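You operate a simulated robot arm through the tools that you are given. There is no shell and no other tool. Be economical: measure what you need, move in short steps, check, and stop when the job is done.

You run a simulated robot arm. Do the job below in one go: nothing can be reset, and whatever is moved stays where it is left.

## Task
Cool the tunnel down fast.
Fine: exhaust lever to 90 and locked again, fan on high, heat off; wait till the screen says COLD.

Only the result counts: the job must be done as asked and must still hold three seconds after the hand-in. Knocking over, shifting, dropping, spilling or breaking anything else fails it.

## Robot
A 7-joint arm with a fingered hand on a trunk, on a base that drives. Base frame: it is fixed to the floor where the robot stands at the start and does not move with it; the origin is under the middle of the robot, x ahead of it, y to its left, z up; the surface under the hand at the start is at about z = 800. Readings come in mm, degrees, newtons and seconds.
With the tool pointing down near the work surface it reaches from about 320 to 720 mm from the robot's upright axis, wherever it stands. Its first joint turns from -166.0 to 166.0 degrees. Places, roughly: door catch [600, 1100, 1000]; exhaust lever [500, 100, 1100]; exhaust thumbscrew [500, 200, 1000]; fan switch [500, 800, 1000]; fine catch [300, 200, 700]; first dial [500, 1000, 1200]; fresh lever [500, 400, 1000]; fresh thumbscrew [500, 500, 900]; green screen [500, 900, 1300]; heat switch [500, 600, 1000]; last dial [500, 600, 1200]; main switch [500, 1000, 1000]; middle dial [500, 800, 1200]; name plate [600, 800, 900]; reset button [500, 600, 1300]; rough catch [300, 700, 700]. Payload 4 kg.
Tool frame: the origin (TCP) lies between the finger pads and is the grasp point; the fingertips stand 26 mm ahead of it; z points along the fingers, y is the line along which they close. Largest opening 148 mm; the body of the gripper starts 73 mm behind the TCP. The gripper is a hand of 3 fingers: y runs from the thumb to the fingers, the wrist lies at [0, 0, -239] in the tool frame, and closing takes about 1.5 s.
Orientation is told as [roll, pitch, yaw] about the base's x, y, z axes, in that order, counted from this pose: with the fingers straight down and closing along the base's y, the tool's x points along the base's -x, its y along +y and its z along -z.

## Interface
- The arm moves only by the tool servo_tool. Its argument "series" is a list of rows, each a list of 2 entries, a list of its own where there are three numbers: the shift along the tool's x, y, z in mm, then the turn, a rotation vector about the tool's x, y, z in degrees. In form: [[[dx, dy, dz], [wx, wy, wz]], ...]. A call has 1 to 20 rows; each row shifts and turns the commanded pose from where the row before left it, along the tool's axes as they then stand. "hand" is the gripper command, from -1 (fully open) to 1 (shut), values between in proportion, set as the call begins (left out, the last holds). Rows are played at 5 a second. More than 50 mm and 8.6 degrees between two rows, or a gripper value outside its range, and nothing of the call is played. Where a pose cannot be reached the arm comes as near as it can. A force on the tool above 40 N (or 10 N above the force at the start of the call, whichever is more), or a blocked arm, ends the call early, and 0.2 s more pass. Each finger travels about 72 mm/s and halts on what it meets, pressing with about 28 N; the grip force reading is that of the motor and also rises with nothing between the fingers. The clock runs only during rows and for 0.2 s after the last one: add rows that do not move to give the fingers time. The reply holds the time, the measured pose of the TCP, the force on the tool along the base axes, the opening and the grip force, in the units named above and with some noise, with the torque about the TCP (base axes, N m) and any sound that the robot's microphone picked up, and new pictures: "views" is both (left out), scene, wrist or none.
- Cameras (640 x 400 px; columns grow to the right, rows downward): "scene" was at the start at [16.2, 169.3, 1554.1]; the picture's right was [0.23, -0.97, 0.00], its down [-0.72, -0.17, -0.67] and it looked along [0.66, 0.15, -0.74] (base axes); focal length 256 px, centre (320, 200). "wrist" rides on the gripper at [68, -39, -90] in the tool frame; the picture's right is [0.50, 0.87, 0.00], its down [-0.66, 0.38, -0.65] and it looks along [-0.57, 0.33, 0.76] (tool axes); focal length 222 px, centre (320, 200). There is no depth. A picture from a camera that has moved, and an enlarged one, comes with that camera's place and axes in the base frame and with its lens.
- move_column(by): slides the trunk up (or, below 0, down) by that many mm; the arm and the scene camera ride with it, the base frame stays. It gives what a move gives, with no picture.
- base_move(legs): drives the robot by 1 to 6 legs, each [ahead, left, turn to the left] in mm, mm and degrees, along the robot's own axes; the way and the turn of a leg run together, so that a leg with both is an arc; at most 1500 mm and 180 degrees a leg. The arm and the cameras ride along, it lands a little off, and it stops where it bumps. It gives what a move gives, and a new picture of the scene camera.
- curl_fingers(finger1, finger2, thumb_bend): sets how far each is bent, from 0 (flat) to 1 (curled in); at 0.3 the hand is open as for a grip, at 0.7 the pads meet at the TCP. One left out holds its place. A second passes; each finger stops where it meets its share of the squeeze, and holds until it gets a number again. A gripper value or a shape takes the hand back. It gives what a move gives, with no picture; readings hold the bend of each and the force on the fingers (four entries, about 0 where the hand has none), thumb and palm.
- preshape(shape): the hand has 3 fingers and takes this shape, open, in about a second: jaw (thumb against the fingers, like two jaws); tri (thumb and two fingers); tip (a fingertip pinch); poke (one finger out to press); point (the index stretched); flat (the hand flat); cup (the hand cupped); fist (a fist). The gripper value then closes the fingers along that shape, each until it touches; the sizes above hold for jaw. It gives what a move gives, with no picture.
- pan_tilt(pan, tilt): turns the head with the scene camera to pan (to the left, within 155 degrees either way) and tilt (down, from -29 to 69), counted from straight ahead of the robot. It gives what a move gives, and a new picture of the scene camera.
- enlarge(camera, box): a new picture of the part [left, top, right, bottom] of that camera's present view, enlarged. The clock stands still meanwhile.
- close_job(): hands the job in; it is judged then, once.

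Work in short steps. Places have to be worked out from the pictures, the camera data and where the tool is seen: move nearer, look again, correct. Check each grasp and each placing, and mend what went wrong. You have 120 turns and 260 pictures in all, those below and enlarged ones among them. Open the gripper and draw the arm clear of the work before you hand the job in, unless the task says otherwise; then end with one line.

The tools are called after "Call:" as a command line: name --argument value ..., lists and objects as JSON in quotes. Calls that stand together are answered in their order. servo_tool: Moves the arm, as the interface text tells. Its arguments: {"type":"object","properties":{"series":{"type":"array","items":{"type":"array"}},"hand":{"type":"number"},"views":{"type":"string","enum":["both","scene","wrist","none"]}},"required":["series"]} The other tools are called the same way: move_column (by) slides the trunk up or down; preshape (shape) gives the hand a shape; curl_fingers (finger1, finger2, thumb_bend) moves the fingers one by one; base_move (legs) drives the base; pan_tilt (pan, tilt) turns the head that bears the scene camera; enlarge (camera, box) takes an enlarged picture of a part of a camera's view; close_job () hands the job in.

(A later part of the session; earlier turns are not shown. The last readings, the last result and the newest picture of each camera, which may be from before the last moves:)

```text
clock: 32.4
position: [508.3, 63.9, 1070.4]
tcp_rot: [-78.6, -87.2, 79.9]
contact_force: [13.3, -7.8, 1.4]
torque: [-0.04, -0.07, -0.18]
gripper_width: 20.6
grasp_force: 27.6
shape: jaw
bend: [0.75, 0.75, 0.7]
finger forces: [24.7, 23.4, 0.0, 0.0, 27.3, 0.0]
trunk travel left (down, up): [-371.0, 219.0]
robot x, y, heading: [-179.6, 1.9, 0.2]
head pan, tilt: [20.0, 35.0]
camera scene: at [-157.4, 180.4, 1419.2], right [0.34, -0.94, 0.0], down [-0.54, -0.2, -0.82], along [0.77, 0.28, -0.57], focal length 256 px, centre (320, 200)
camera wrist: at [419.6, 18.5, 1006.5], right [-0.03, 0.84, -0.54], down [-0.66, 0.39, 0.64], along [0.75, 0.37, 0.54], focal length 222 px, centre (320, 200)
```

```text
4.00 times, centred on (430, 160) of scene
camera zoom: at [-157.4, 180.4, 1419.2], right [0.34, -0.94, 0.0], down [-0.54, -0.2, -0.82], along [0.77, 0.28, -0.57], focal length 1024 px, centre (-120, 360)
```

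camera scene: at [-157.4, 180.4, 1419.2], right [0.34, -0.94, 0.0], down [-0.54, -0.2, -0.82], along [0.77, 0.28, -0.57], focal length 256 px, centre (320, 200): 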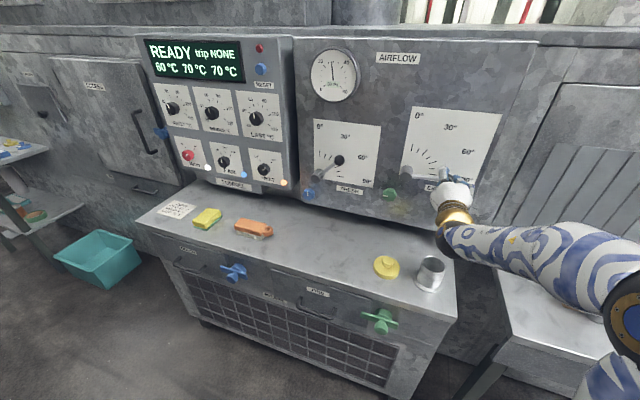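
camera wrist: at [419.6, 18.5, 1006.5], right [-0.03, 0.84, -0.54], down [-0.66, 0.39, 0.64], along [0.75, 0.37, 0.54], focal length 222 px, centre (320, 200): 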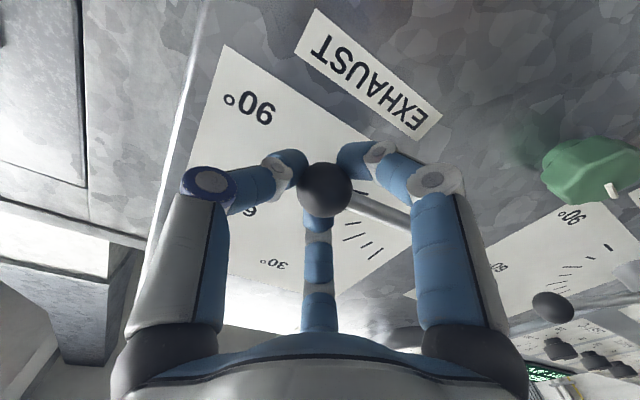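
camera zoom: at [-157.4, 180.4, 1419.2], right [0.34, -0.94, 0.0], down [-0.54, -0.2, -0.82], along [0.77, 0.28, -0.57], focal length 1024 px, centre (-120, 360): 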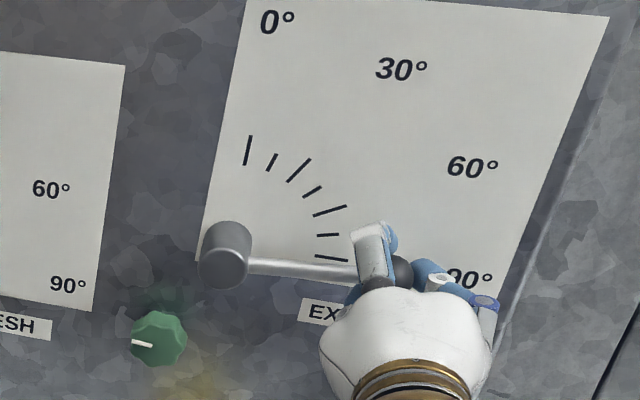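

The lever reads about 87°: its slope in the picture is slightly less than that of the 90 tick. I add 3° more, slowly.

Call:
servo_tool --series '[[[2.6, 0.1, 0], [0, 0, 1.5]], [[2.6, 0.1, 0], [0, 0, 1.5]], [[0, 0, 0], [0, 0, 0]]]' --views "wrist"

Call:
enlarge --camera "scene" --box '[390, 150, 474, 220]'

```text
clock: 33.2
position: [508.2, 63.1, 1064.7]
tcp_rot: [19.5, -89.4, -18.1]
contact_force: [12.4, -6.6, 0.0]
torque: [-0.02, -0.05, -0.17]
gripper_width: 20.8
grasp_force: 28.5
shape: jaw
bend: [0.75, 0.75, 0.7]
finger forces: [24.7, 23.3, 0.0, 0.0, 27.5, 0.0]
trunk travel left (down, up): [-371.0, 219.0]
robot x, y, heading: [-180.7, -0.1, 0.3]
head pan, tilt: [20.0, 35.0]
camera wrist: at [419.5, 21.7, 999.2], right [-0.03, 0.87, -0.5], down [-0.66, 0.36, 0.66], along [0.75, 0.34, 0.56], focal length 222 px, centre (320, 200)
```

wrist: 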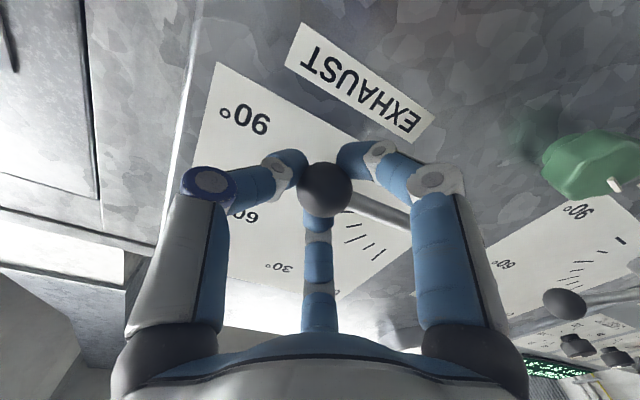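

```text
5.71 times, centred on (432, 185) of scene
camera zoom: at [-157.5, 180.2, 1419.2], right [0.34, -0.94, 0.0], down [-0.54, -0.2, -0.82], along [0.77, 0.28, -0.57], focal length 1463 px, centre (-320, 286)
```

zoom: 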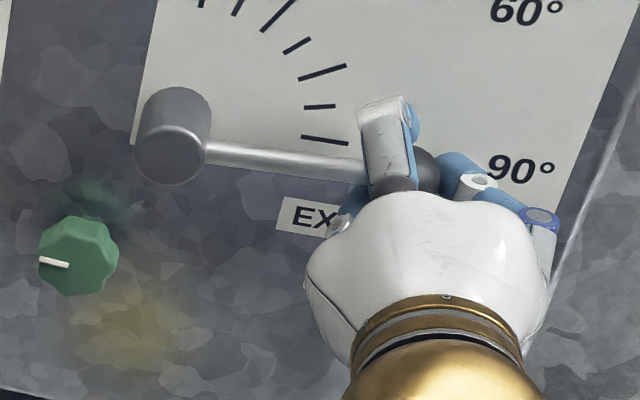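

The slope reading is ambiguous at about ±3°. I release, back off and inspect it from the wrist camera.

Call:
servo_tool --series '[[[0, 0, 0], [0, 0, 0]], [[0, 0, 0], [0, 0, 0]], [[0, 0, 0], [0, 0, 0]], [[0, 0, -30], [0, 0, 0]], [[0, 0, -40], [0, 0, 0]], [[-5, 0, -40], [0, 0, 0]]]' --hand -0.2

Call:
enlarge --camera "scene" --box '[390, 140, 474, 210]'

Call:
enlarge --camera "wrist" --box '[120, 0, 480, 260]'

```text
clock: 34.6
position: [396.6, 71.4, 1069.6]
tcp_rot: [9.2, -89.3, -6.9]
contact_force: [0.8, -7.3, 0.5]
torque: [-0.04, 0.07, 0.63]
gripper_width: 88.4
grasp_force: 0.2
shape: jaw
bend: [0.32, 0.32, 0.7]
finger forces: [0.0, 0.0, 0.0, 0.1, 0.1, 0.1]
trunk travel left (down, up): [-371.0, 219.0]
robot x, y, heading: [-177.7, -3.4, 0.3]
head pan, tilt: [20.0, 35.0]
camera scene: at [-159.4, 182.4, 1418.9], right [0.34, -0.94, 0.0], down [-0.54, -0.2, -0.82], along [0.77, 0.28, -0.57], focal length 256 px, centre (320, 200)
camera wrist: at [307.6, 29.1, 1004.5], right [-0.04, 0.87, -0.5], down [-0.66, 0.35, 0.66], along [0.75, 0.36, 0.56], focal length 222 px, centre (320, 200)
```

scene: 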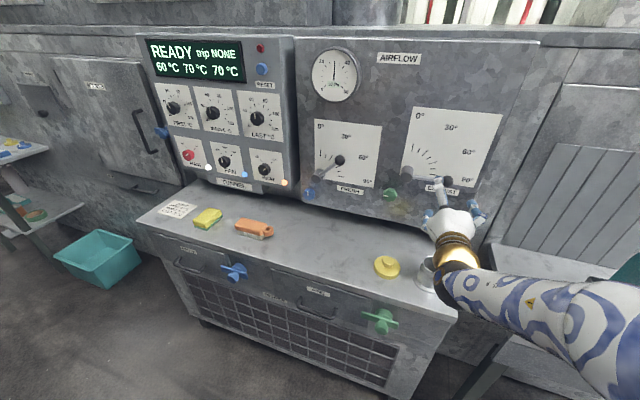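
wrist: 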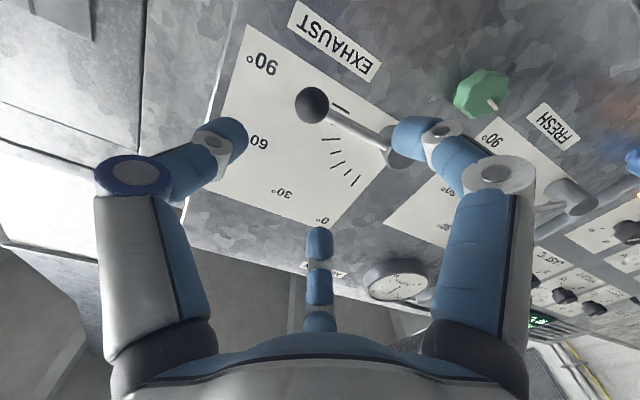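

```text
5.71 times, centred on (432, 175) of scene
camera zoom: at [-159.4, 182.4, 1418.9], right [0.34, -0.94, 0.0], down [-0.54, -0.2, -0.82], along [0.77, 0.28, -0.57], focal length 1463 px, centre (-320, 343)
```

zoom: 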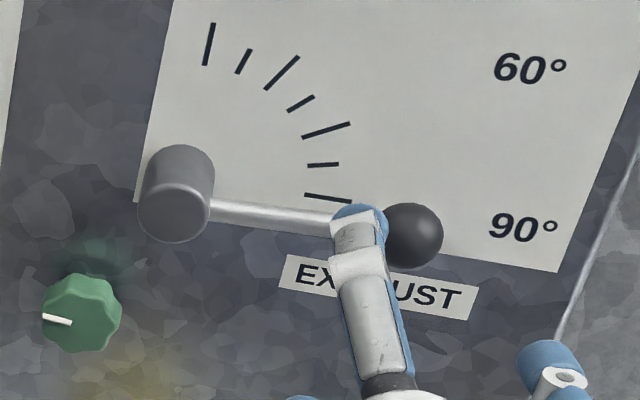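

```text
1.54 times, centred on (300, 130) of wrist
camera zoom: at [307.6, 29.1, 1004.5], right [-0.04, 0.87, -0.5], down [-0.66, 0.35, 0.66], along [0.75, 0.36, 0.56], focal length 342 px, centre (351, 308)
```

zoom: 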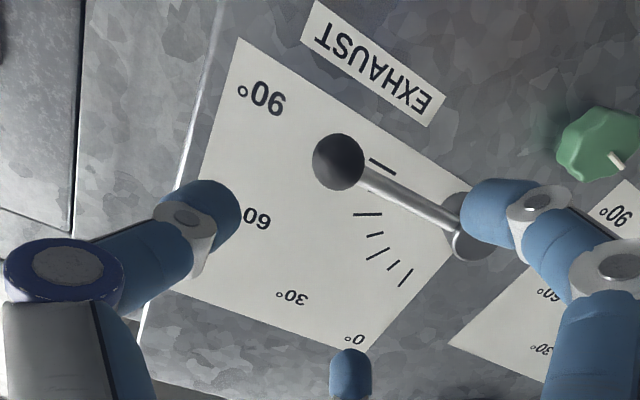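

Both views agree: the lever is 2.5–3° short of 90, with the ball at about [516,63,1066]. I regrasp the ball.

Call:
servo_tool --series '[[[3, -8, 30], [0, 0, 0]], [[0, 0, 40], [0, 0, 0]], [[0, 0, 30], [0, 0, 0]], [[0, 0, 11], [0, 0, 0]], [[0, 0, 0], [0, 0, 0]]]' --views "wrist"

Call:
servo_tool --series '[[[0, 0, 0], [0, 0, 0]], [[0, 0, 0], [0, 0, 0]], [[0, 0, 0], [0, 0, 0]], [[0, 0, 0], [0, 0, 0]], [[0, 0, 0], [0, 0, 0]]]' --hand 1 --views "none"

```text
clock: 35.8
position: [509.1, 56.9, 1067.6]
tcp_rot: [11.9, -89.5, -10.5]
contact_force: [-1.0, -1.0, 0.7]
torque: [0.02, 0.0, 0.01]
gripper_width: 88.6
grasp_force: 0.0
shape: jaw
bend: [0.32, 0.32, 0.7]
finger forces: [0.1, 0.0, 0.0, 0.1, 0.0, 0.0]
trunk travel left (down, up): [-371.0, 219.0]
robot x, y, heading: [-182.3, -1.5, 0.2]
head pan, tilt: [20.0, 35.0]
camera wrist: at [419.7, 14.5, 1001.3], right [-0.03, 0.87, -0.5], down [-0.66, 0.36, 0.66], along [0.75, 0.34, 0.56], focal length 222 px, centre (320, 200)
```

wrist: 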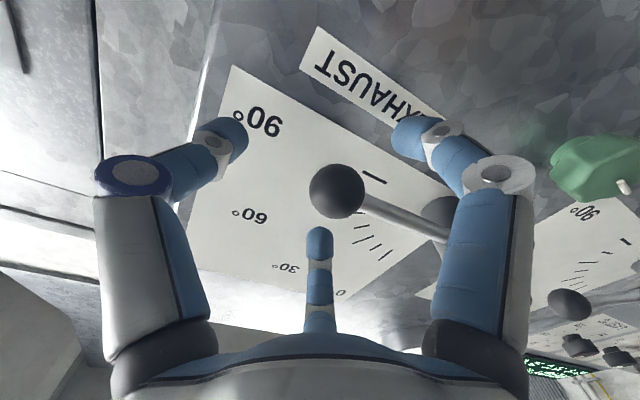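

```text
clock: 37.0
position: [511.8, 52.5, 1065.9]
tcp_rot: [20.5, -89.4, -19.4]
contact_force: [14.4, -7.9, 0.2]
torque: [-0.05, -0.04, -0.2]
gripper_width: 10.9
grasp_force: 27.7
shape: jaw
bend: [0.76, 0.75, 0.71]
finger forces: [22.1, 20.4, 0.0, 0.0, 28.3, 0.1]
trunk travel left (down, up): [-371.0, 219.0]
robot x, y, heading: [-182.3, 1.6, 0.3]
head pan, tilt: [20.0, 35.0]
```

The opening of 11 mm is odd; I look at the grip.

Call:
servo_tool --series '[[[0, 0, 0], [0, 0, 0]]]'

Call:
enlarge --camera "scene" --box '[390, 140, 474, 210]'

```text
clock: 37.4
position: [510.5, 52.2, 1065.6]
tcp_rot: [21.3, -89.4, -20.1]
contact_force: [16.7, -10.6, -0.1]
torque: [-0.03, -0.04, -0.27]
gripper_width: 10.8
grasp_force: 28.0
shape: jaw
bend: [0.76, 0.75, 0.71]
finger forces: [22.5, 20.7, 0.0, 0.1, 29.2, 0.0]
trunk travel left (down, up): [-371.0, 219.0]
robot x, y, heading: [-180.2, 0.6, -0.0]
head pan, tilt: [20.0, 35.0]
camera scene: at [-156.7, 179.6, 1419.3], right [0.34, -0.94, 0.0], down [-0.54, -0.2, -0.82], along [0.77, 0.28, -0.57], focal length 256 px, centre (320, 200)
camera wrist: at [421.3, 11.9, 1000.4], right [-0.02, 0.87, -0.5], down [-0.66, 0.36, 0.66], along [0.75, 0.34, 0.56], focal length 222 px, centre (320, 200)
```

scene: 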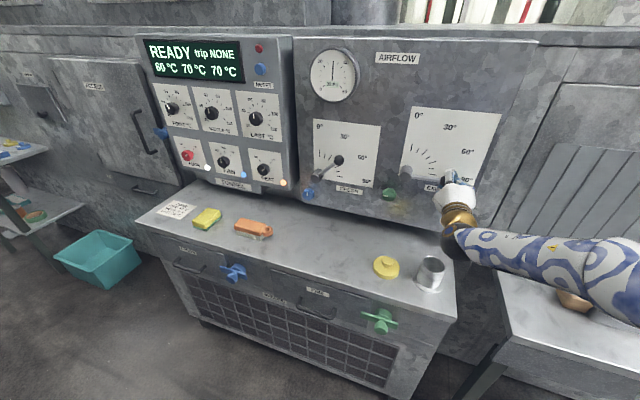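
wrist: 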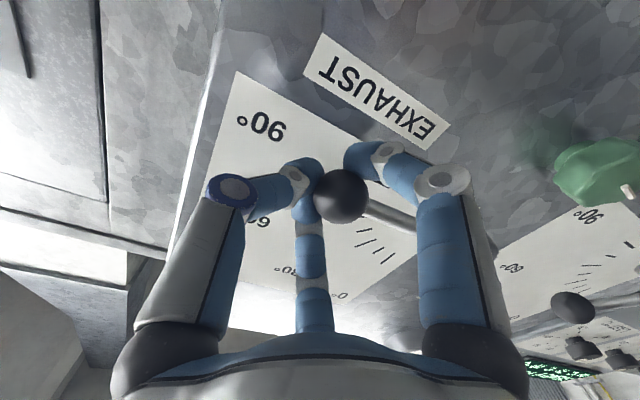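

```text
5.71 times, centred on (432, 175) of scene
camera zoom: at [-156.7, 179.6, 1419.3], right [0.34, -0.94, 0.0], down [-0.54, -0.2, -0.82], along [0.77, 0.28, -0.57], focal length 1463 px, centre (-320, 343)
```

zoom: 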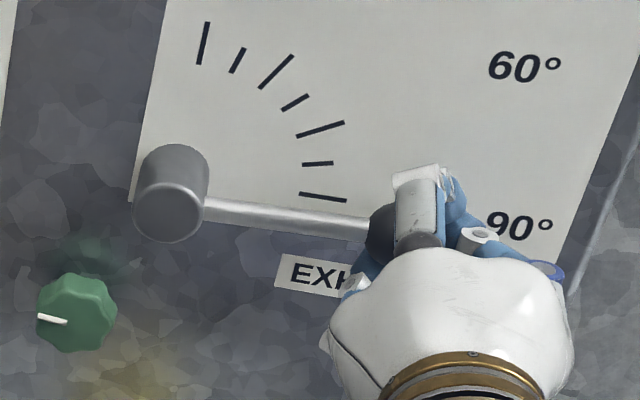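

The digits hold the outer half of the ball, enough to lower it. I move it down by 3° about the pivot.

Call:
servo_tool --series '[[[3, 0.1, 0], [0, 0, 1.5]], [[3, 0.1, 0], [0, 0, 1.5]], [[0, 0, 0], [0, 0, 0]]]' --views "none"

Call:
enlarge --camera "scene" --box '[390, 140, 474, 210]'

```text
clock: 38.2
position: [510.9, 53.8, 1060.0]
tcp_rot: [81.3, -86.8, -80.2]
contact_force: [20.3, -14.7, 5.2]
torque: [-0.11, -0.13, -0.29]
gripper_width: 10.1
grasp_force: 28.0
shape: jaw
bend: [0.76, 0.75, 0.7]
finger forces: [22.8, 20.4, 0.1, 0.1, 30.1, 0.0]
trunk travel left (down, up): [-371.0, 219.0]
robot x, y, heading: [-178.2, 3.1, 0.2]
head pan, tilt: [20.0, 35.0]
```

```text
5.71 times, centred on (432, 175) of scene
camera zoom: at [-156.7, 179.1, 1419.4], right [0.34, -0.94, 0.0], down [-0.54, -0.2, -0.82], along [0.77, 0.28, -0.57], focal length 1463 px, centre (-320, 343)
```

zoom: 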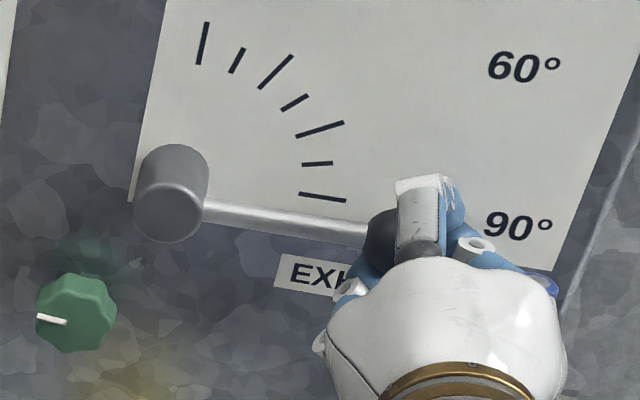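

The shaft slope is now about 0.16 against 0.167 expected at 90. I give a small final nudge, then release and back off.

Call:
servo_tool --series '[[[1.5, 0, 0], [0, 0, 0.7]], [[0, 0, 0], [0, 0, 0]]]' --views "none"

Call:
servo_tool --series '[[[0, 0, 0], [0, 0, 0]], [[0, 0, 0], [0, 0, 0]], [[0, 0, 0], [0, 0, 0]], [[0, 0, -30], [0, 0, 0]], [[0, 0, -40], [0, 0, 0]], [[0, 0, -30], [0, 0, 0]], [[0, 0, 0], [0, 0, 0]]]' --hand -0.2 --views "wrist"

Call:
enlarge --camera "scene" --box '[390, 140, 474, 210]'

```text
clock: 38.8
position: [510.0, 53.5, 1060.8]
tcp_rot: [83.8, -86.1, -82.5]
contact_force: [26.7, -15.0, 12.9]
torque: [-0.07, -0.25, -0.37]
gripper_width: 9.7
grasp_force: 27.9
shape: jaw
bend: [0.75, 0.74, 0.7]
finger forces: [22.9, 19.8, 0.1, 0.0, 29.5, 0.0]
trunk travel left (down, up): [-371.0, 219.0]
robot x, y, heading: [-177.6, -0.4, 0.1]
head pan, tilt: [20.0, 35.0]
```

```text
clock: 40.4
position: [406.6, 53.3, 1062.0]
tcp_rot: [83.2, -86.2, -81.7]
contact_force: [0.1, 0.0, -0.3]
torque: [-0.01, -0.02, -0.01]
gripper_width: 88.6
grasp_force: 0.0
shape: jaw
bend: [0.32, 0.32, 0.7]
finger forces: [0.0, 0.1, 0.0, 0.0, 0.1, 0.0]
trunk travel left (down, up): [-371.0, 219.0]
robot x, y, heading: [-178.0, 0.8, 0.1]
head pan, tilt: [20.0, 35.0]
camera wrist: at [317.6, 16.5, 994.0], right [-0.03, 0.9, -0.44], down [-0.66, 0.32, 0.68], along [0.75, 0.31, 0.58], focal length 222 px, centre (320, 200)
```

wrist: 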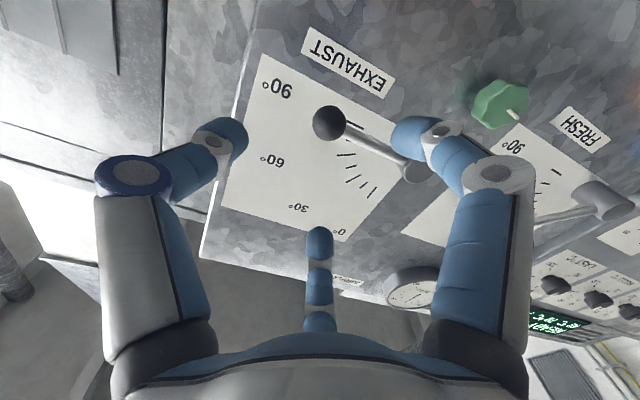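

```text
5.71 times, centred on (432, 175) of scene
camera zoom: at [-159.5, 181.4, 1419.1], right [0.34, -0.94, 0.0], down [-0.54, -0.2, -0.82], along [0.77, 0.28, -0.57], focal length 1463 px, centre (-320, 343)
```

zoom: 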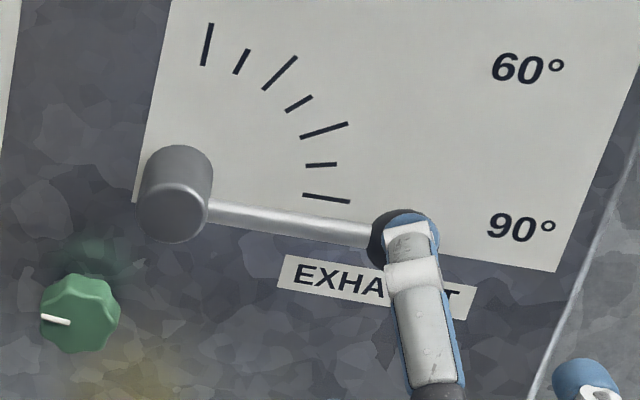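

The lever met a stop and reads 90. Next I go back to the thumbscrew, rolled -94° so that I can tighten clockwise.

Call:
servo_tool --series '[[[20, 38, 2], [0, 0, 0]], [[20, 38, 2], [0, 0, 0]], [[20, 38, 2], [0, 0, 0]], [[20, 38, 2], [0, 0, 0]], [[0, 0, 0], [0, 0, -8.5]], [[0, 0, 0], [0, 0, -8.5]], [[0, 0, 0], [0, 0, -8.5]], [[0, 0, 0], [0, 0, -8.5]], [[0, 0, 0], [0, 0, -8.5]], [[0, 0, 0], [0, 0, -8.5]], [[0, 0, 0], [0, 0, -8.5]], [[0, 0, 0], [0, 0, -8.5]], [[0, 0, 0], [0, 0, -8.5]], [[0, 0, 0], [0, 0, -8.5]], [[0, 0, 0], [0, 0, -8.5]], [[0, 0, 0], [0, 0, 0]]]' --views "wrist"

```text
clock: 43.8
position: [411.4, 211.7, 991.2]
tcp_rot: [-89.6, -0.3, 91.4]
contact_force: [-0.2, -0.1, 0.1]
torque: [0.07, -0.01, -0.01]
gripper_width: 88.4
grasp_force: 0.1
shape: jaw
bend: [0.32, 0.32, 0.7]
finger forces: [0.0, 0.1, 0.1, 0.0, 0.0, 0.1]
trunk travel left (down, up): [-371.0, 219.0]
robot x, y, heading: [-178.4, 1.5, -0.0]
head pan, tilt: [20.0, 35.0]
camera wrist: at [324.1, 141.1, 1032.1], right [0.01, -0.5, -0.87], down [-0.67, 0.64, -0.37], along [0.74, 0.59, -0.33], focal length 222 px, centre (320, 200)
```

wrist: 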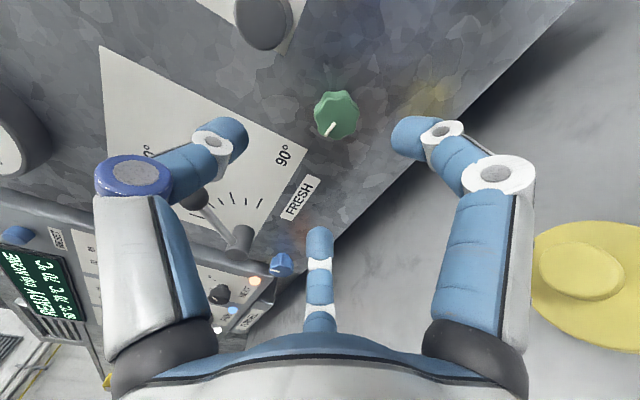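

I advance onto the thumbscrew at [515,206,981].

Call:
servo_tool --series '[[[3, 6, 30], [0, 0, 0]], [[2, 5, 30], [0, 0, 0]], [[0, 0, 25], [0, 0, 0]], [[0, 0, 19], [0, 0, 0]], [[0, 0, 0], [0, 0, 0]]]' --views "wrist"

```text
clock: 45.0
position: [515.6, 209.0, 978.6]
tcp_rot: [-89.5, -0.2, 91.4]
contact_force: [-0.1, 0.5, 0.2]
torque: [-0.02, 0.0, 0.0]
gripper_width: 88.2
grasp_force: 0.1
shape: jaw
bend: [0.32, 0.32, 0.7]
finger forces: [0.0, 0.0, 0.1, 0.0, 0.0, 0.0]
trunk travel left (down, up): [-371.0, 219.0]
robot x, y, heading: [-185.9, 0.4, 0.1]
head pan, tilt: [20.0, 35.0]
camera wrist: at [428.2, 138.5, 1019.3], right [0.0, -0.5, -0.87], down [-0.67, 0.64, -0.37], along [0.74, 0.59, -0.33], focal length 222 px, centre (320, 200)
```

wrist: 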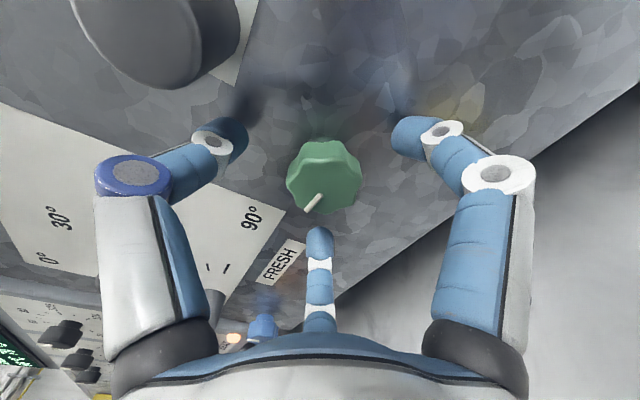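

Well centred. I close, then turn clockwise 90°.

Call:
servo_tool --series '[[[2, 0, 0], [0, 0, 0]], [[0, 0, 0], [0, 0, 0]], [[0, 0, 0], [0, 0, 0]], [[0, 0, 0], [0, 0, 0]], [[0, 0, 0], [0, 0, 0]], [[0, 0, 0], [0, 0, 0]]]' --hand 1 --views "none"

Call:
servo_tool --series '[[[0, 0, 0], [0, 0, 6]], [[0, 0, 0], [0, 0, 6]], [[0, 0, 0], [0, 0, 6]], [[0, 0, 0], [0, 0, 6]], [[0, 0, 0], [0, 0, 6]], [[0, 0, 0], [0, 0, 6]], [[0, 0, 0], [0, 0, 6]], [[0, 0, 0], [0, 0, 6]], [[0, 0, 0], [0, 0, 6]], [[0, 0, 0], [0, 0, 6]], [[0, 0, 0], [0, 0, 6]], [[0, 0, 0], [0, 0, 6]], [[0, 0, 0], [0, 0, 6]], [[0, 0, 0], [0, 0, 6]], [[0, 0, 0], [0, 0, 6]], [[0, 0, 0], [0, 0, 0]]]'

Call:
enlarge --camera "scene" --box '[370, 140, 474, 220]'

```text
clock: 46.4
position: [516.0, 207.0, 979.1]
tcp_rot: [-89.4, -0.3, 91.5]
contact_force: [2.9, 1.0, 0.9]
torque: [0.0, -0.06, 0.01]
gripper_width: 32.8
grasp_force: 28.1
shape: jaw
bend: [0.76, 0.76, 0.7]
finger forces: [24.8, 24.4, 0.1, 0.0, 25.5, 0.0]
trunk travel left (down, up): [-371.0, 219.0]
robot x, y, heading: [-176.4, 5.8, 0.0]
head pan, tilt: [20.0, 35.0]
```

```text
clock: 49.8
position: [514.7, 204.8, 980.0]
tcp_rot: [53.2, -89.5, -52.0]
contact_force: [3.5, -8.4, 9.4]
torque: [-0.3, -0.29, -0.35]
gripper_width: 32.9
grasp_force: 27.6
shape: jaw
bend: [0.76, 0.76, 0.7]
finger forces: [25.2, 23.9, 0.0, 0.0, 33.8, 0.1]
trunk travel left (down, up): [-371.0, 219.0]
robot x, y, heading: [-177.4, 1.0, 0.0]
head pan, tilt: [20.0, 35.0]
camera scene: at [-159.8, 180.0, 1419.4], right [0.34, -0.94, 0.0], down [-0.54, -0.2, -0.82], along [0.77, 0.28, -0.57], focal length 256 px, centre (320, 200)
camera wrist: at [426.7, 164.3, 915.0], right [-0.02, 0.87, -0.49], down [-0.66, 0.36, 0.66], along [0.75, 0.34, 0.56], focal length 222 px, centre (320, 200)
```

scene: 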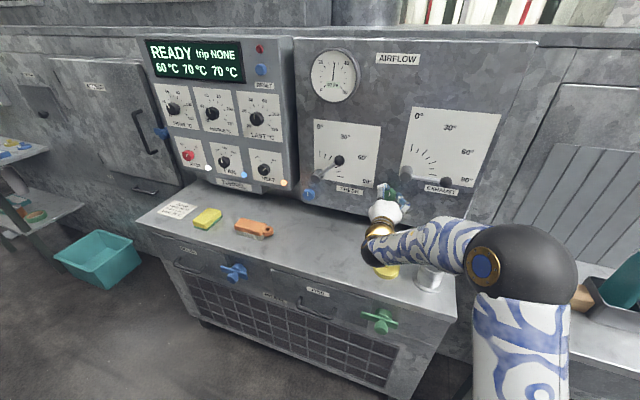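
wrist: 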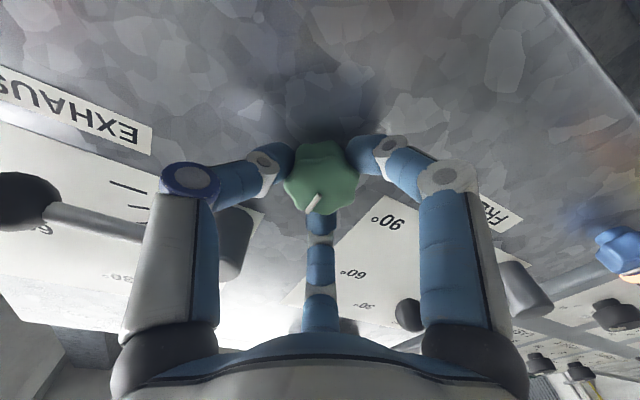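

```text
5.00 times, centred on (422, 180) of scene
camera zoom: at [-159.8, 180.0, 1419.4], right [0.34, -0.94, 0.0], down [-0.54, -0.2, -0.82], along [0.77, 0.28, -0.57], focal length 1280 px, centre (-190, 300)
```

zoom: 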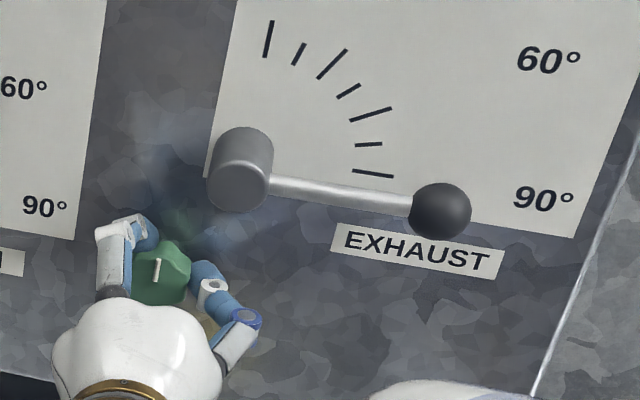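

The knob is back upright with rising resistance. I turn a few degrees more to be sure it is tight.

Call:
servo_tool --series '[[[0, 0, 0], [0, 0, 4]], [[0, 0, 0], [0, 0, 4]], [[0, 0, 0], [0, 0, 0]]]' --views "wrist"

Call:
enlarge --camera "scene" --box '[370, 140, 474, 220]'

```text
clock: 50.6
position: [514.9, 204.6, 983.3]
tcp_rot: [88.5, -81.5, -87.2]
contact_force: [7.5, -10.1, 21.7]
torque: [-0.63, -0.41, -0.3]
gripper_width: 32.1
grasp_force: 28.1
shape: jaw
bend: [0.76, 0.76, 0.7]
finger forces: [27.5, 22.4, 0.1, 0.0, 37.9, 0.1]
trunk travel left (down, up): [-371.0, 219.0]
robot x, y, heading: [-179.9, 0.4, 0.1]
head pan, tilt: [20.0, 35.0]
camera wrist: at [426.4, 173.7, 911.3], right [-0.02, 0.93, -0.37], down [-0.66, 0.26, 0.71], along [0.75, 0.26, 0.61], focal length 222 px, centre (320, 200)
```

wrist: 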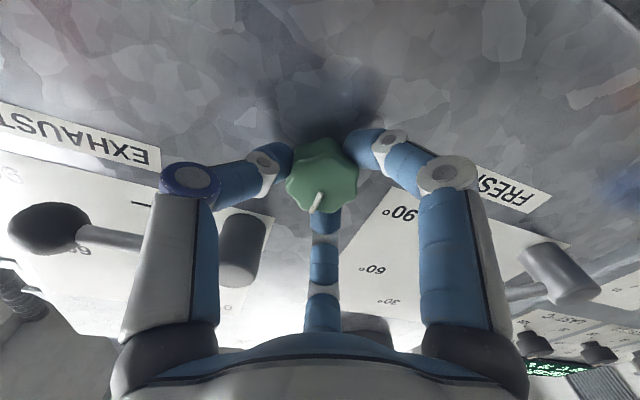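

```text
5.00 times, centred on (422, 180) of scene
camera zoom: at [-160.2, 179.6, 1419.5], right [0.34, -0.94, 0.0], down [-0.54, -0.2, -0.82], along [0.77, 0.28, -0.57], focal length 1280 px, centre (-190, 300)
```

zoom: 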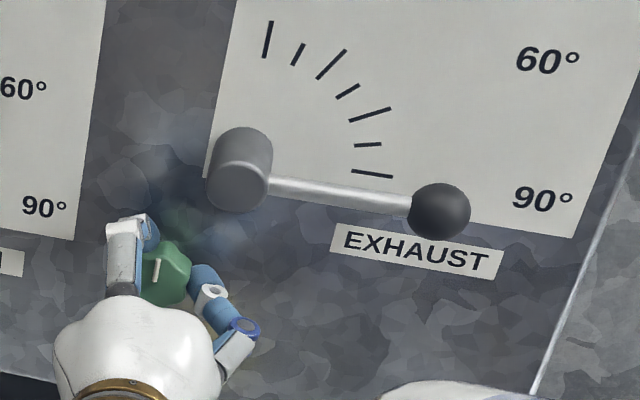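

Torque rose to 0.6 N·m with no further turn, so it is locked. I release, retract and look at the switches.

Call:
servo_tool --series '[[[0, 0, 0], [0, 0, -4]], [[0, 0, 0], [0, 0, -4]], [[0, 0, 0], [0, 0, 0]], [[0, 0, 0], [0, 0, 0]], [[0, 0, -30], [0, 0, 0]], [[0, 0, -45], [0, 0, 0]], [[0, 0, -45], [0, 0, 0]], [[0, 0, -45], [0, 0, 0]], [[0, 0, -30], [0, 0, 0]]]' --hand -0.2

Call:
enlarge --camera "scene" --box '[370, 140, 474, 220]'

Call:
enlarge --camera "scene" --box '[140, 120, 300, 200]'

```text
clock: 52.6
position: [321.9, 204.4, 979.8]
tcp_rot: [32.4, -89.4, -31.1]
contact_force: [0.4, -0.2, 0.1]
torque: [0.03, 0.01, 0.0]
gripper_width: 88.2
grasp_force: 0.1
shape: jaw
bend: [0.32, 0.32, 0.7]
finger forces: [0.1, 0.0, 0.0, 0.1, 0.0, 0.0]
trunk travel left (down, up): [-371.0, 219.0]
robot x, y, heading: [-177.7, 2.9, -0.0]
head pan, tilt: [20.0, 35.0]
camera scene: at [-159.3, 181.4, 1419.1], right [0.34, -0.94, 0.0], down [-0.54, -0.2, -0.82], along [0.77, 0.28, -0.57], focal length 256 px, centre (320, 200)
camera wrist: at [232.1, 162.1, 913.2], right [-0.03, 0.87, -0.5], down [-0.66, 0.36, 0.66], along [0.75, 0.34, 0.56], focal length 222 px, centre (320, 200)
```

scene: 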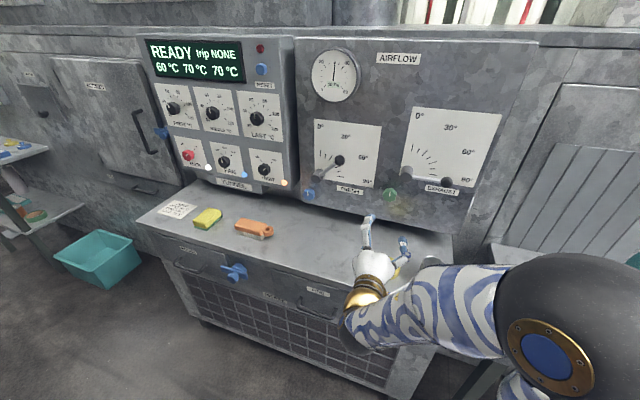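
wrist: 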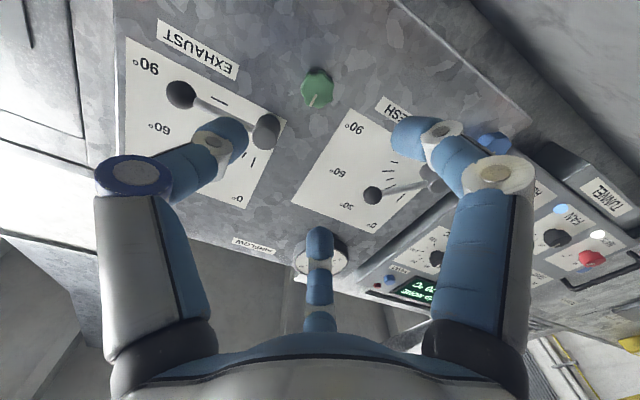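

```text
5.00 times, centred on (422, 180) of scene
camera zoom: at [-159.3, 181.4, 1419.1], right [0.34, -0.94, 0.0], down [-0.54, -0.2, -0.82], along [0.77, 0.28, -0.57], focal length 1280 px, centre (-190, 300)
```

zoom: 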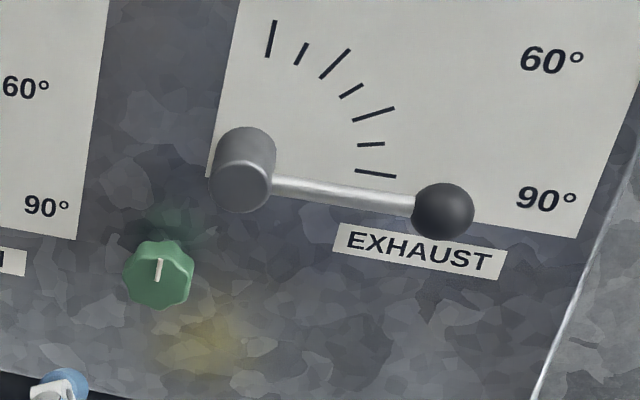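

```text
4.00 times, centred on (220, 160) of scene
camera zoom: at [-159.3, 181.4, 1419.1], right [0.34, -0.94, 0.0], down [-0.54, -0.2, -0.82], along [0.77, 0.28, -0.57], focal length 1024 px, centre (720, 360)
```

zoom: 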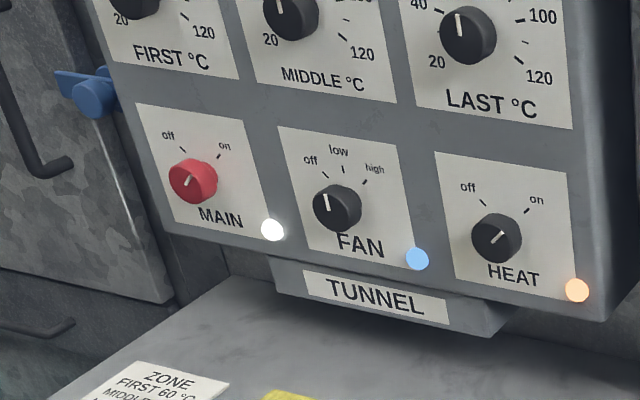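

The exhaust lever is at 90 and the screw is upright. The heat switch is near [530,645,990] and the fan switch near [530,812,991]. I drive left 580 mm.

Call:
base_move --legs '[[0, 580, 0]]'

Call:
enlarge --camera "wrist" --box '[0, 0, 640, 400]'

```text
clock: 55.9
position: [324.0, 778.4, 978.8]
tcp_rot: [35.0, -89.5, -34.1]
contact_force: [-0.4, 0.5, -0.5]
torque: [-0.02, 0.04, 0.03]
gripper_width: 88.4
grasp_force: 0.1
shape: jaw
bend: [0.32, 0.32, 0.7]
finger forces: [0.0, 0.0, 0.0, 0.1, 0.0, 0.1]
trunk travel left (down, up): [-371.0, 219.0]
robot x, y, heading: [-179.8, 580.9, -0.2]
head pan, tilt: [20.0, 35.0]
camera scene: at [-157.9, 759.9, 1419.1], right [0.34, -0.94, 0.0], down [-0.54, -0.19, -0.82], along [0.77, 0.28, -0.57], focal length 256 px, centre (320, 200)
```

scene: 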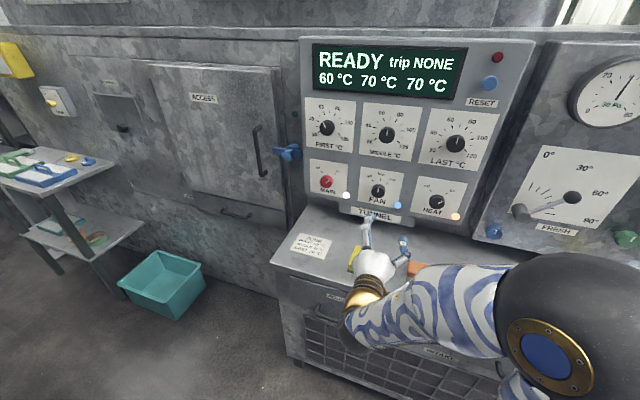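

```text
1.00 times, centred on (320, 200) of wrist (not enlarged: the box is as wide or as high as the picture)
camera zoom: at [233.9, 738.4, 913.3], right [-0.02, 0.87, -0.5], down [-0.66, 0.36, 0.66], along [0.76, 0.34, 0.56], focal length 222 px, centre (320, 200)
```

zoom: 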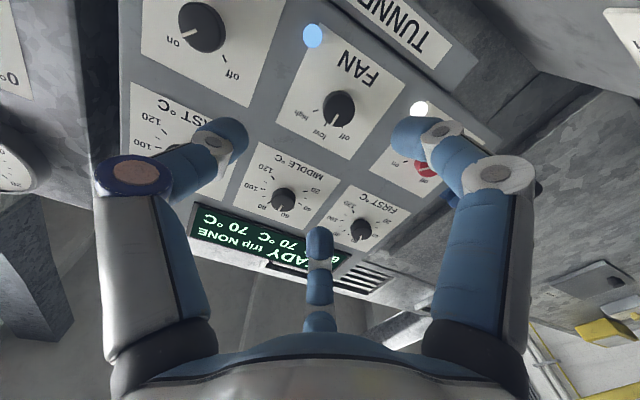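

The fan knob is at about [543,817,985] and heat at about [540,646,986]. I move to a standoff in front of the fan.

Call:
servo_tool --series '[[[-2, 13, 40], [0, 0, 0]], [[-2, 13, 40], [0, 0, 0]], [[-2, 12, 25], [0, 0, 0]], [[0, 0, 0], [0, 0, 0]]]'

Call:
enlarge --camera "scene" --box '[300, 150, 480, 250]'

```text
clock: 56.9
position: [426.4, 819.1, 982.7]
tcp_rot: [33.8, -89.4, -32.8]
contact_force: [-0.1, 0.8, 0.4]
torque: [0.0, -0.01, 0.02]
gripper_width: 88.3
grasp_force: 0.2
shape: jaw
bend: [0.32, 0.32, 0.7]
finger forces: [0.0, 0.1, 0.0, 0.1, 0.0, 0.0]
trunk travel left (down, up): [-371.0, 219.0]
robot x, y, heading: [-181.5, 576.3, -0.1]
head pan, tilt: [20.0, 35.0]
camera scene: at [-157.8, 760.1, 1419.1], right [0.34, -0.94, 0.0], down [-0.54, -0.19, -0.82], along [0.77, 0.28, -0.57], focal length 256 px, centre (320, 200)
camera wrist: at [337.2, 778.3, 918.0], right [-0.02, 0.87, -0.5], down [-0.66, 0.36, 0.66], along [0.76, 0.34, 0.56], focal length 222 px, centre (320, 200)
```

scene: 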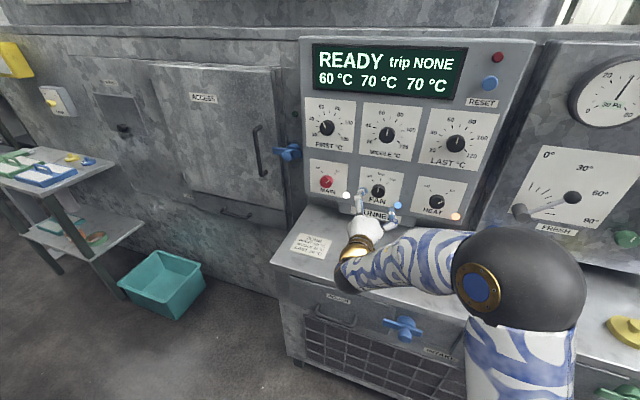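
wrist: 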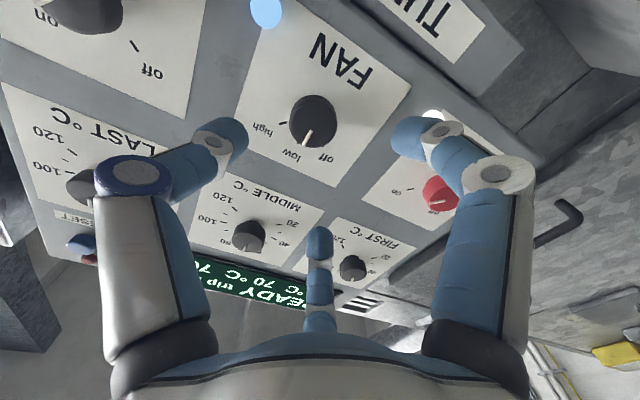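

```text
3.56 times, centred on (390, 200) of scene
camera zoom: at [-157.8, 760.1, 1419.1], right [0.34, -0.94, 0.0], down [-0.54, -0.19, -0.82], along [0.77, 0.28, -0.57], focal length 911 px, centre (71, 200)
```

zoom: 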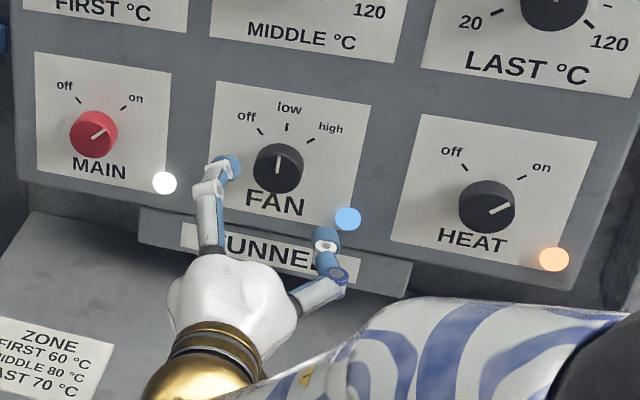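

The fan knob refines to about [537,815,987]. I advance and grip it.

Call:
servo_tool --series '[[[-4, -4, 30], [0, 0, 0]], [[0, 0, 30], [0, 0, 0]], [[0, 0, 20], [0, 0, 0]], [[0, 0, 12], [0, 0, 0]], [[0, 0, 0], [0, 0, 0]]]' --views "wrist"

```text
clock: 58.1
position: [518.9, 816.8, 987.4]
tcp_rot: [31.9, -89.4, -30.8]
contact_force: [0.1, 0.1, 0.0]
torque: [-0.01, 0.0, -0.02]
gripper_width: 88.4
grasp_force: 0.0
shape: jaw
bend: [0.32, 0.32, 0.7]
finger forces: [0.0, 0.0, 0.1, 0.1, 0.0, 0.0]
trunk travel left (down, up): [-371.0, 219.0]
robot x, y, heading: [-180.0, 576.5, -0.3]
head pan, tilt: [20.0, 35.0]
camera wrist: at [430.1, 775.3, 921.4], right [-0.02, 0.87, -0.5], down [-0.66, 0.36, 0.66], along [0.76, 0.34, 0.56], focal length 222 px, centre (320, 200)
```

wrist: 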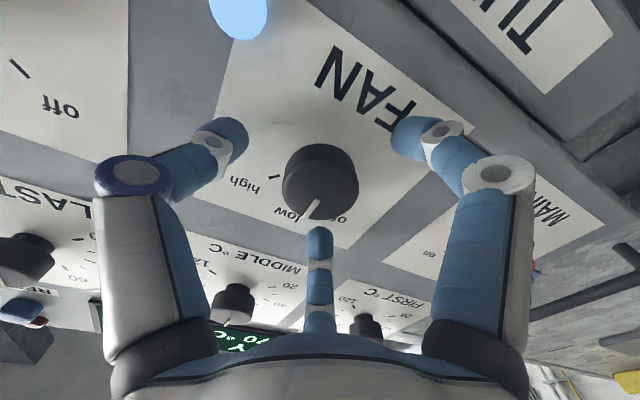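

Centred. To stay in the proven roll range I pre-roll -45°, then close.

Call:
servo_tool --series '[[[0, 0, 0], [0, 0, -7.5]], [[0, 0, 0], [0, 0, -7.5]], [[0, 0, 0], [0, 0, -7.5]], [[0, 0, 0], [0, 0, -7.5]], [[0, 0, 0], [0, 0, -7.5]], [[0, 0, 0], [0, 0, -7.5]], [[0, 0, 0], [0, 0, 0]]]' --views "wrist"

Call:
servo_tool --series '[[[0, 0, 0], [0, 0, 0]], [[0, 0, 0], [0, 0, 0]], [[0, 0, 0], [0, 0, 0]], [[0, 0, 0], [0, 0, 0]], [[0, 0, 0], [0, 0, 0]], [[0, 0, 0], [0, 0, 0]]]' --hand 1 --views "wrist"

```text
clock: 59.7
position: [520.1, 817.2, 988.3]
tcp_rot: [-89.3, -45.2, 90.7]
contact_force: [0.5, -0.1, 0.0]
torque: [-0.01, 0.02, 0.02]
gripper_width: 88.3
grasp_force: 0.0
shape: jaw
bend: [0.32, 0.32, 0.7]
finger forces: [0.0, 0.0, 0.0, 0.1, 0.0, 0.0]
trunk travel left (down, up): [-371.0, 219.0]
robot x, y, heading: [-182.5, 580.0, -0.2]
head pan, tilt: [20.0, 35.0]
camera wrist: at [431.3, 739.1, 968.5], right [-0.01, 0.26, -0.96], down [-0.67, 0.72, 0.2], along [0.75, 0.64, 0.17], focal length 222 px, centre (320, 200)
```

wrist: 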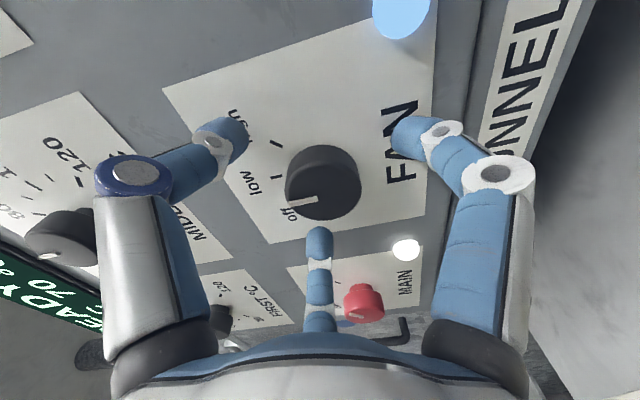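

```text
clock: 61.1
position: [520.4, 816.9, 986.5]
tcp_rot: [-89.4, -45.4, 90.6]
contact_force: [2.4, -0.1, 1.8]
torque: [-0.04, -0.03, 0.02]
gripper_width: 35.5
grasp_force: 28.0
shape: jaw
bend: [0.76, 0.76, 0.7]
finger forces: [24.8, 24.8, 0.0, 0.0, 25.5, 0.0]
trunk travel left (down, up): [-371.0, 219.0]
robot x, y, heading: [-179.7, 580.9, -0.2]
head pan, tilt: [20.0, 35.0]
camera wrist: at [431.5, 739.1, 968.4], right [-0.01, 0.26, -0.96], down [-0.67, 0.72, 0.2], along [0.75, 0.64, 0.17], focal length 222 px, centre (320, 200)
```

wrist: 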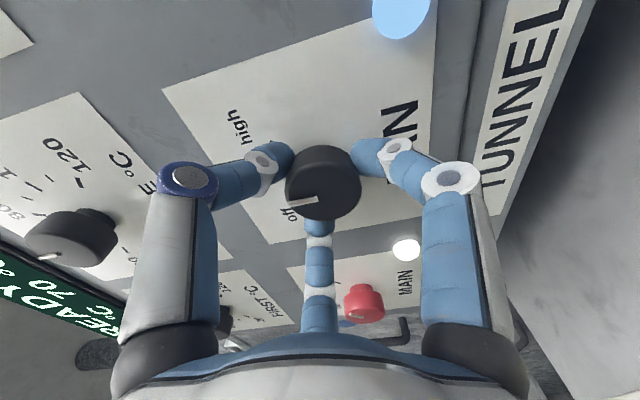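

Good grip. I turn clockwise about 48° to high.

Call:
servo_tool --series '[[[0, 0, 0], [0, 0, 6]], [[0, 0, 0], [0, 0, 6]], [[0, 0, 0], [0, 0, 6]], [[0, 0, 0], [0, 0, 6]], [[0, 0, 0], [0, 0, 6]], [[0, 0, 0], [0, 0, 6]], [[0, 0, 0], [0, 0, 6]], [[0, 0, 0], [0, 0, 6]], [[0, 0, 0], [0, 0, 0]]]'

Call:
enlarge --camera "scene" --box '[300, 150, 480, 250]'

```text
clock: 63.1
position: [519.9, 814.8, 989.6]
tcp_rot: [83.2, -86.5, -82.1]
contact_force: [-0.4, -7.0, 3.1]
torque: [-0.21, -0.07, -0.18]
gripper_width: 35.3
grasp_force: 28.1
shape: jaw
bend: [0.76, 0.76, 0.7]
finger forces: [28.1, 24.3, 0.0, 0.0, 32.2, 0.0]
trunk travel left (down, up): [-371.0, 219.0]
robot x, y, heading: [-176.7, 578.4, -0.1]
head pan, tilt: [20.0, 35.0]
camera scene: at [-158.2, 759.0, 1419.3], right [0.34, -0.94, 0.0], down [-0.54, -0.19, -0.82], along [0.77, 0.28, -0.57], focal length 256 px, centre (320, 200)
camera wrist: at [430.7, 778.6, 920.6], right [-0.02, 0.89, -0.45], down [-0.65, 0.33, 0.68], along [0.76, 0.31, 0.58], focal length 222 px, centre (320, 200)
```

scene: 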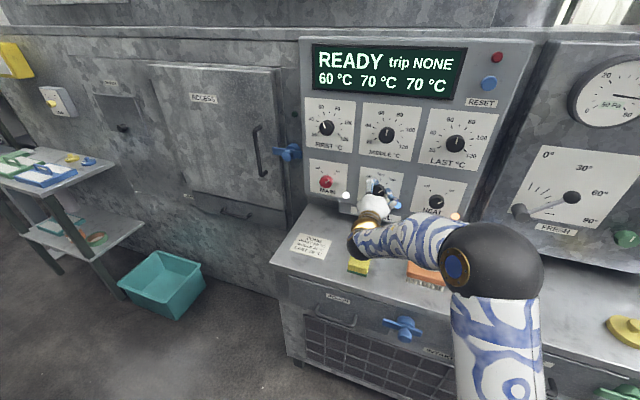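
wrist: 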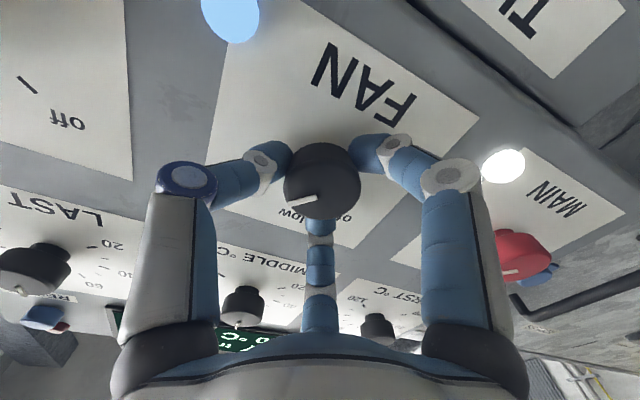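

```text
3.56 times, centred on (390, 200) of scene
camera zoom: at [-158.2, 759.0, 1419.3], right [0.34, -0.94, 0.0], down [-0.54, -0.19, -0.82], along [0.77, 0.28, -0.57], focal length 911 px, centre (71, 200)
```

zoom: 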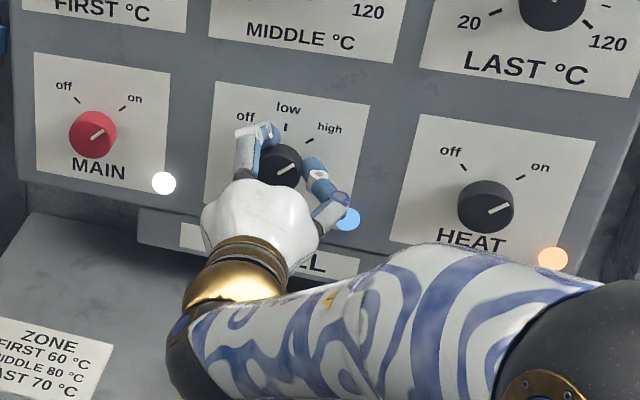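

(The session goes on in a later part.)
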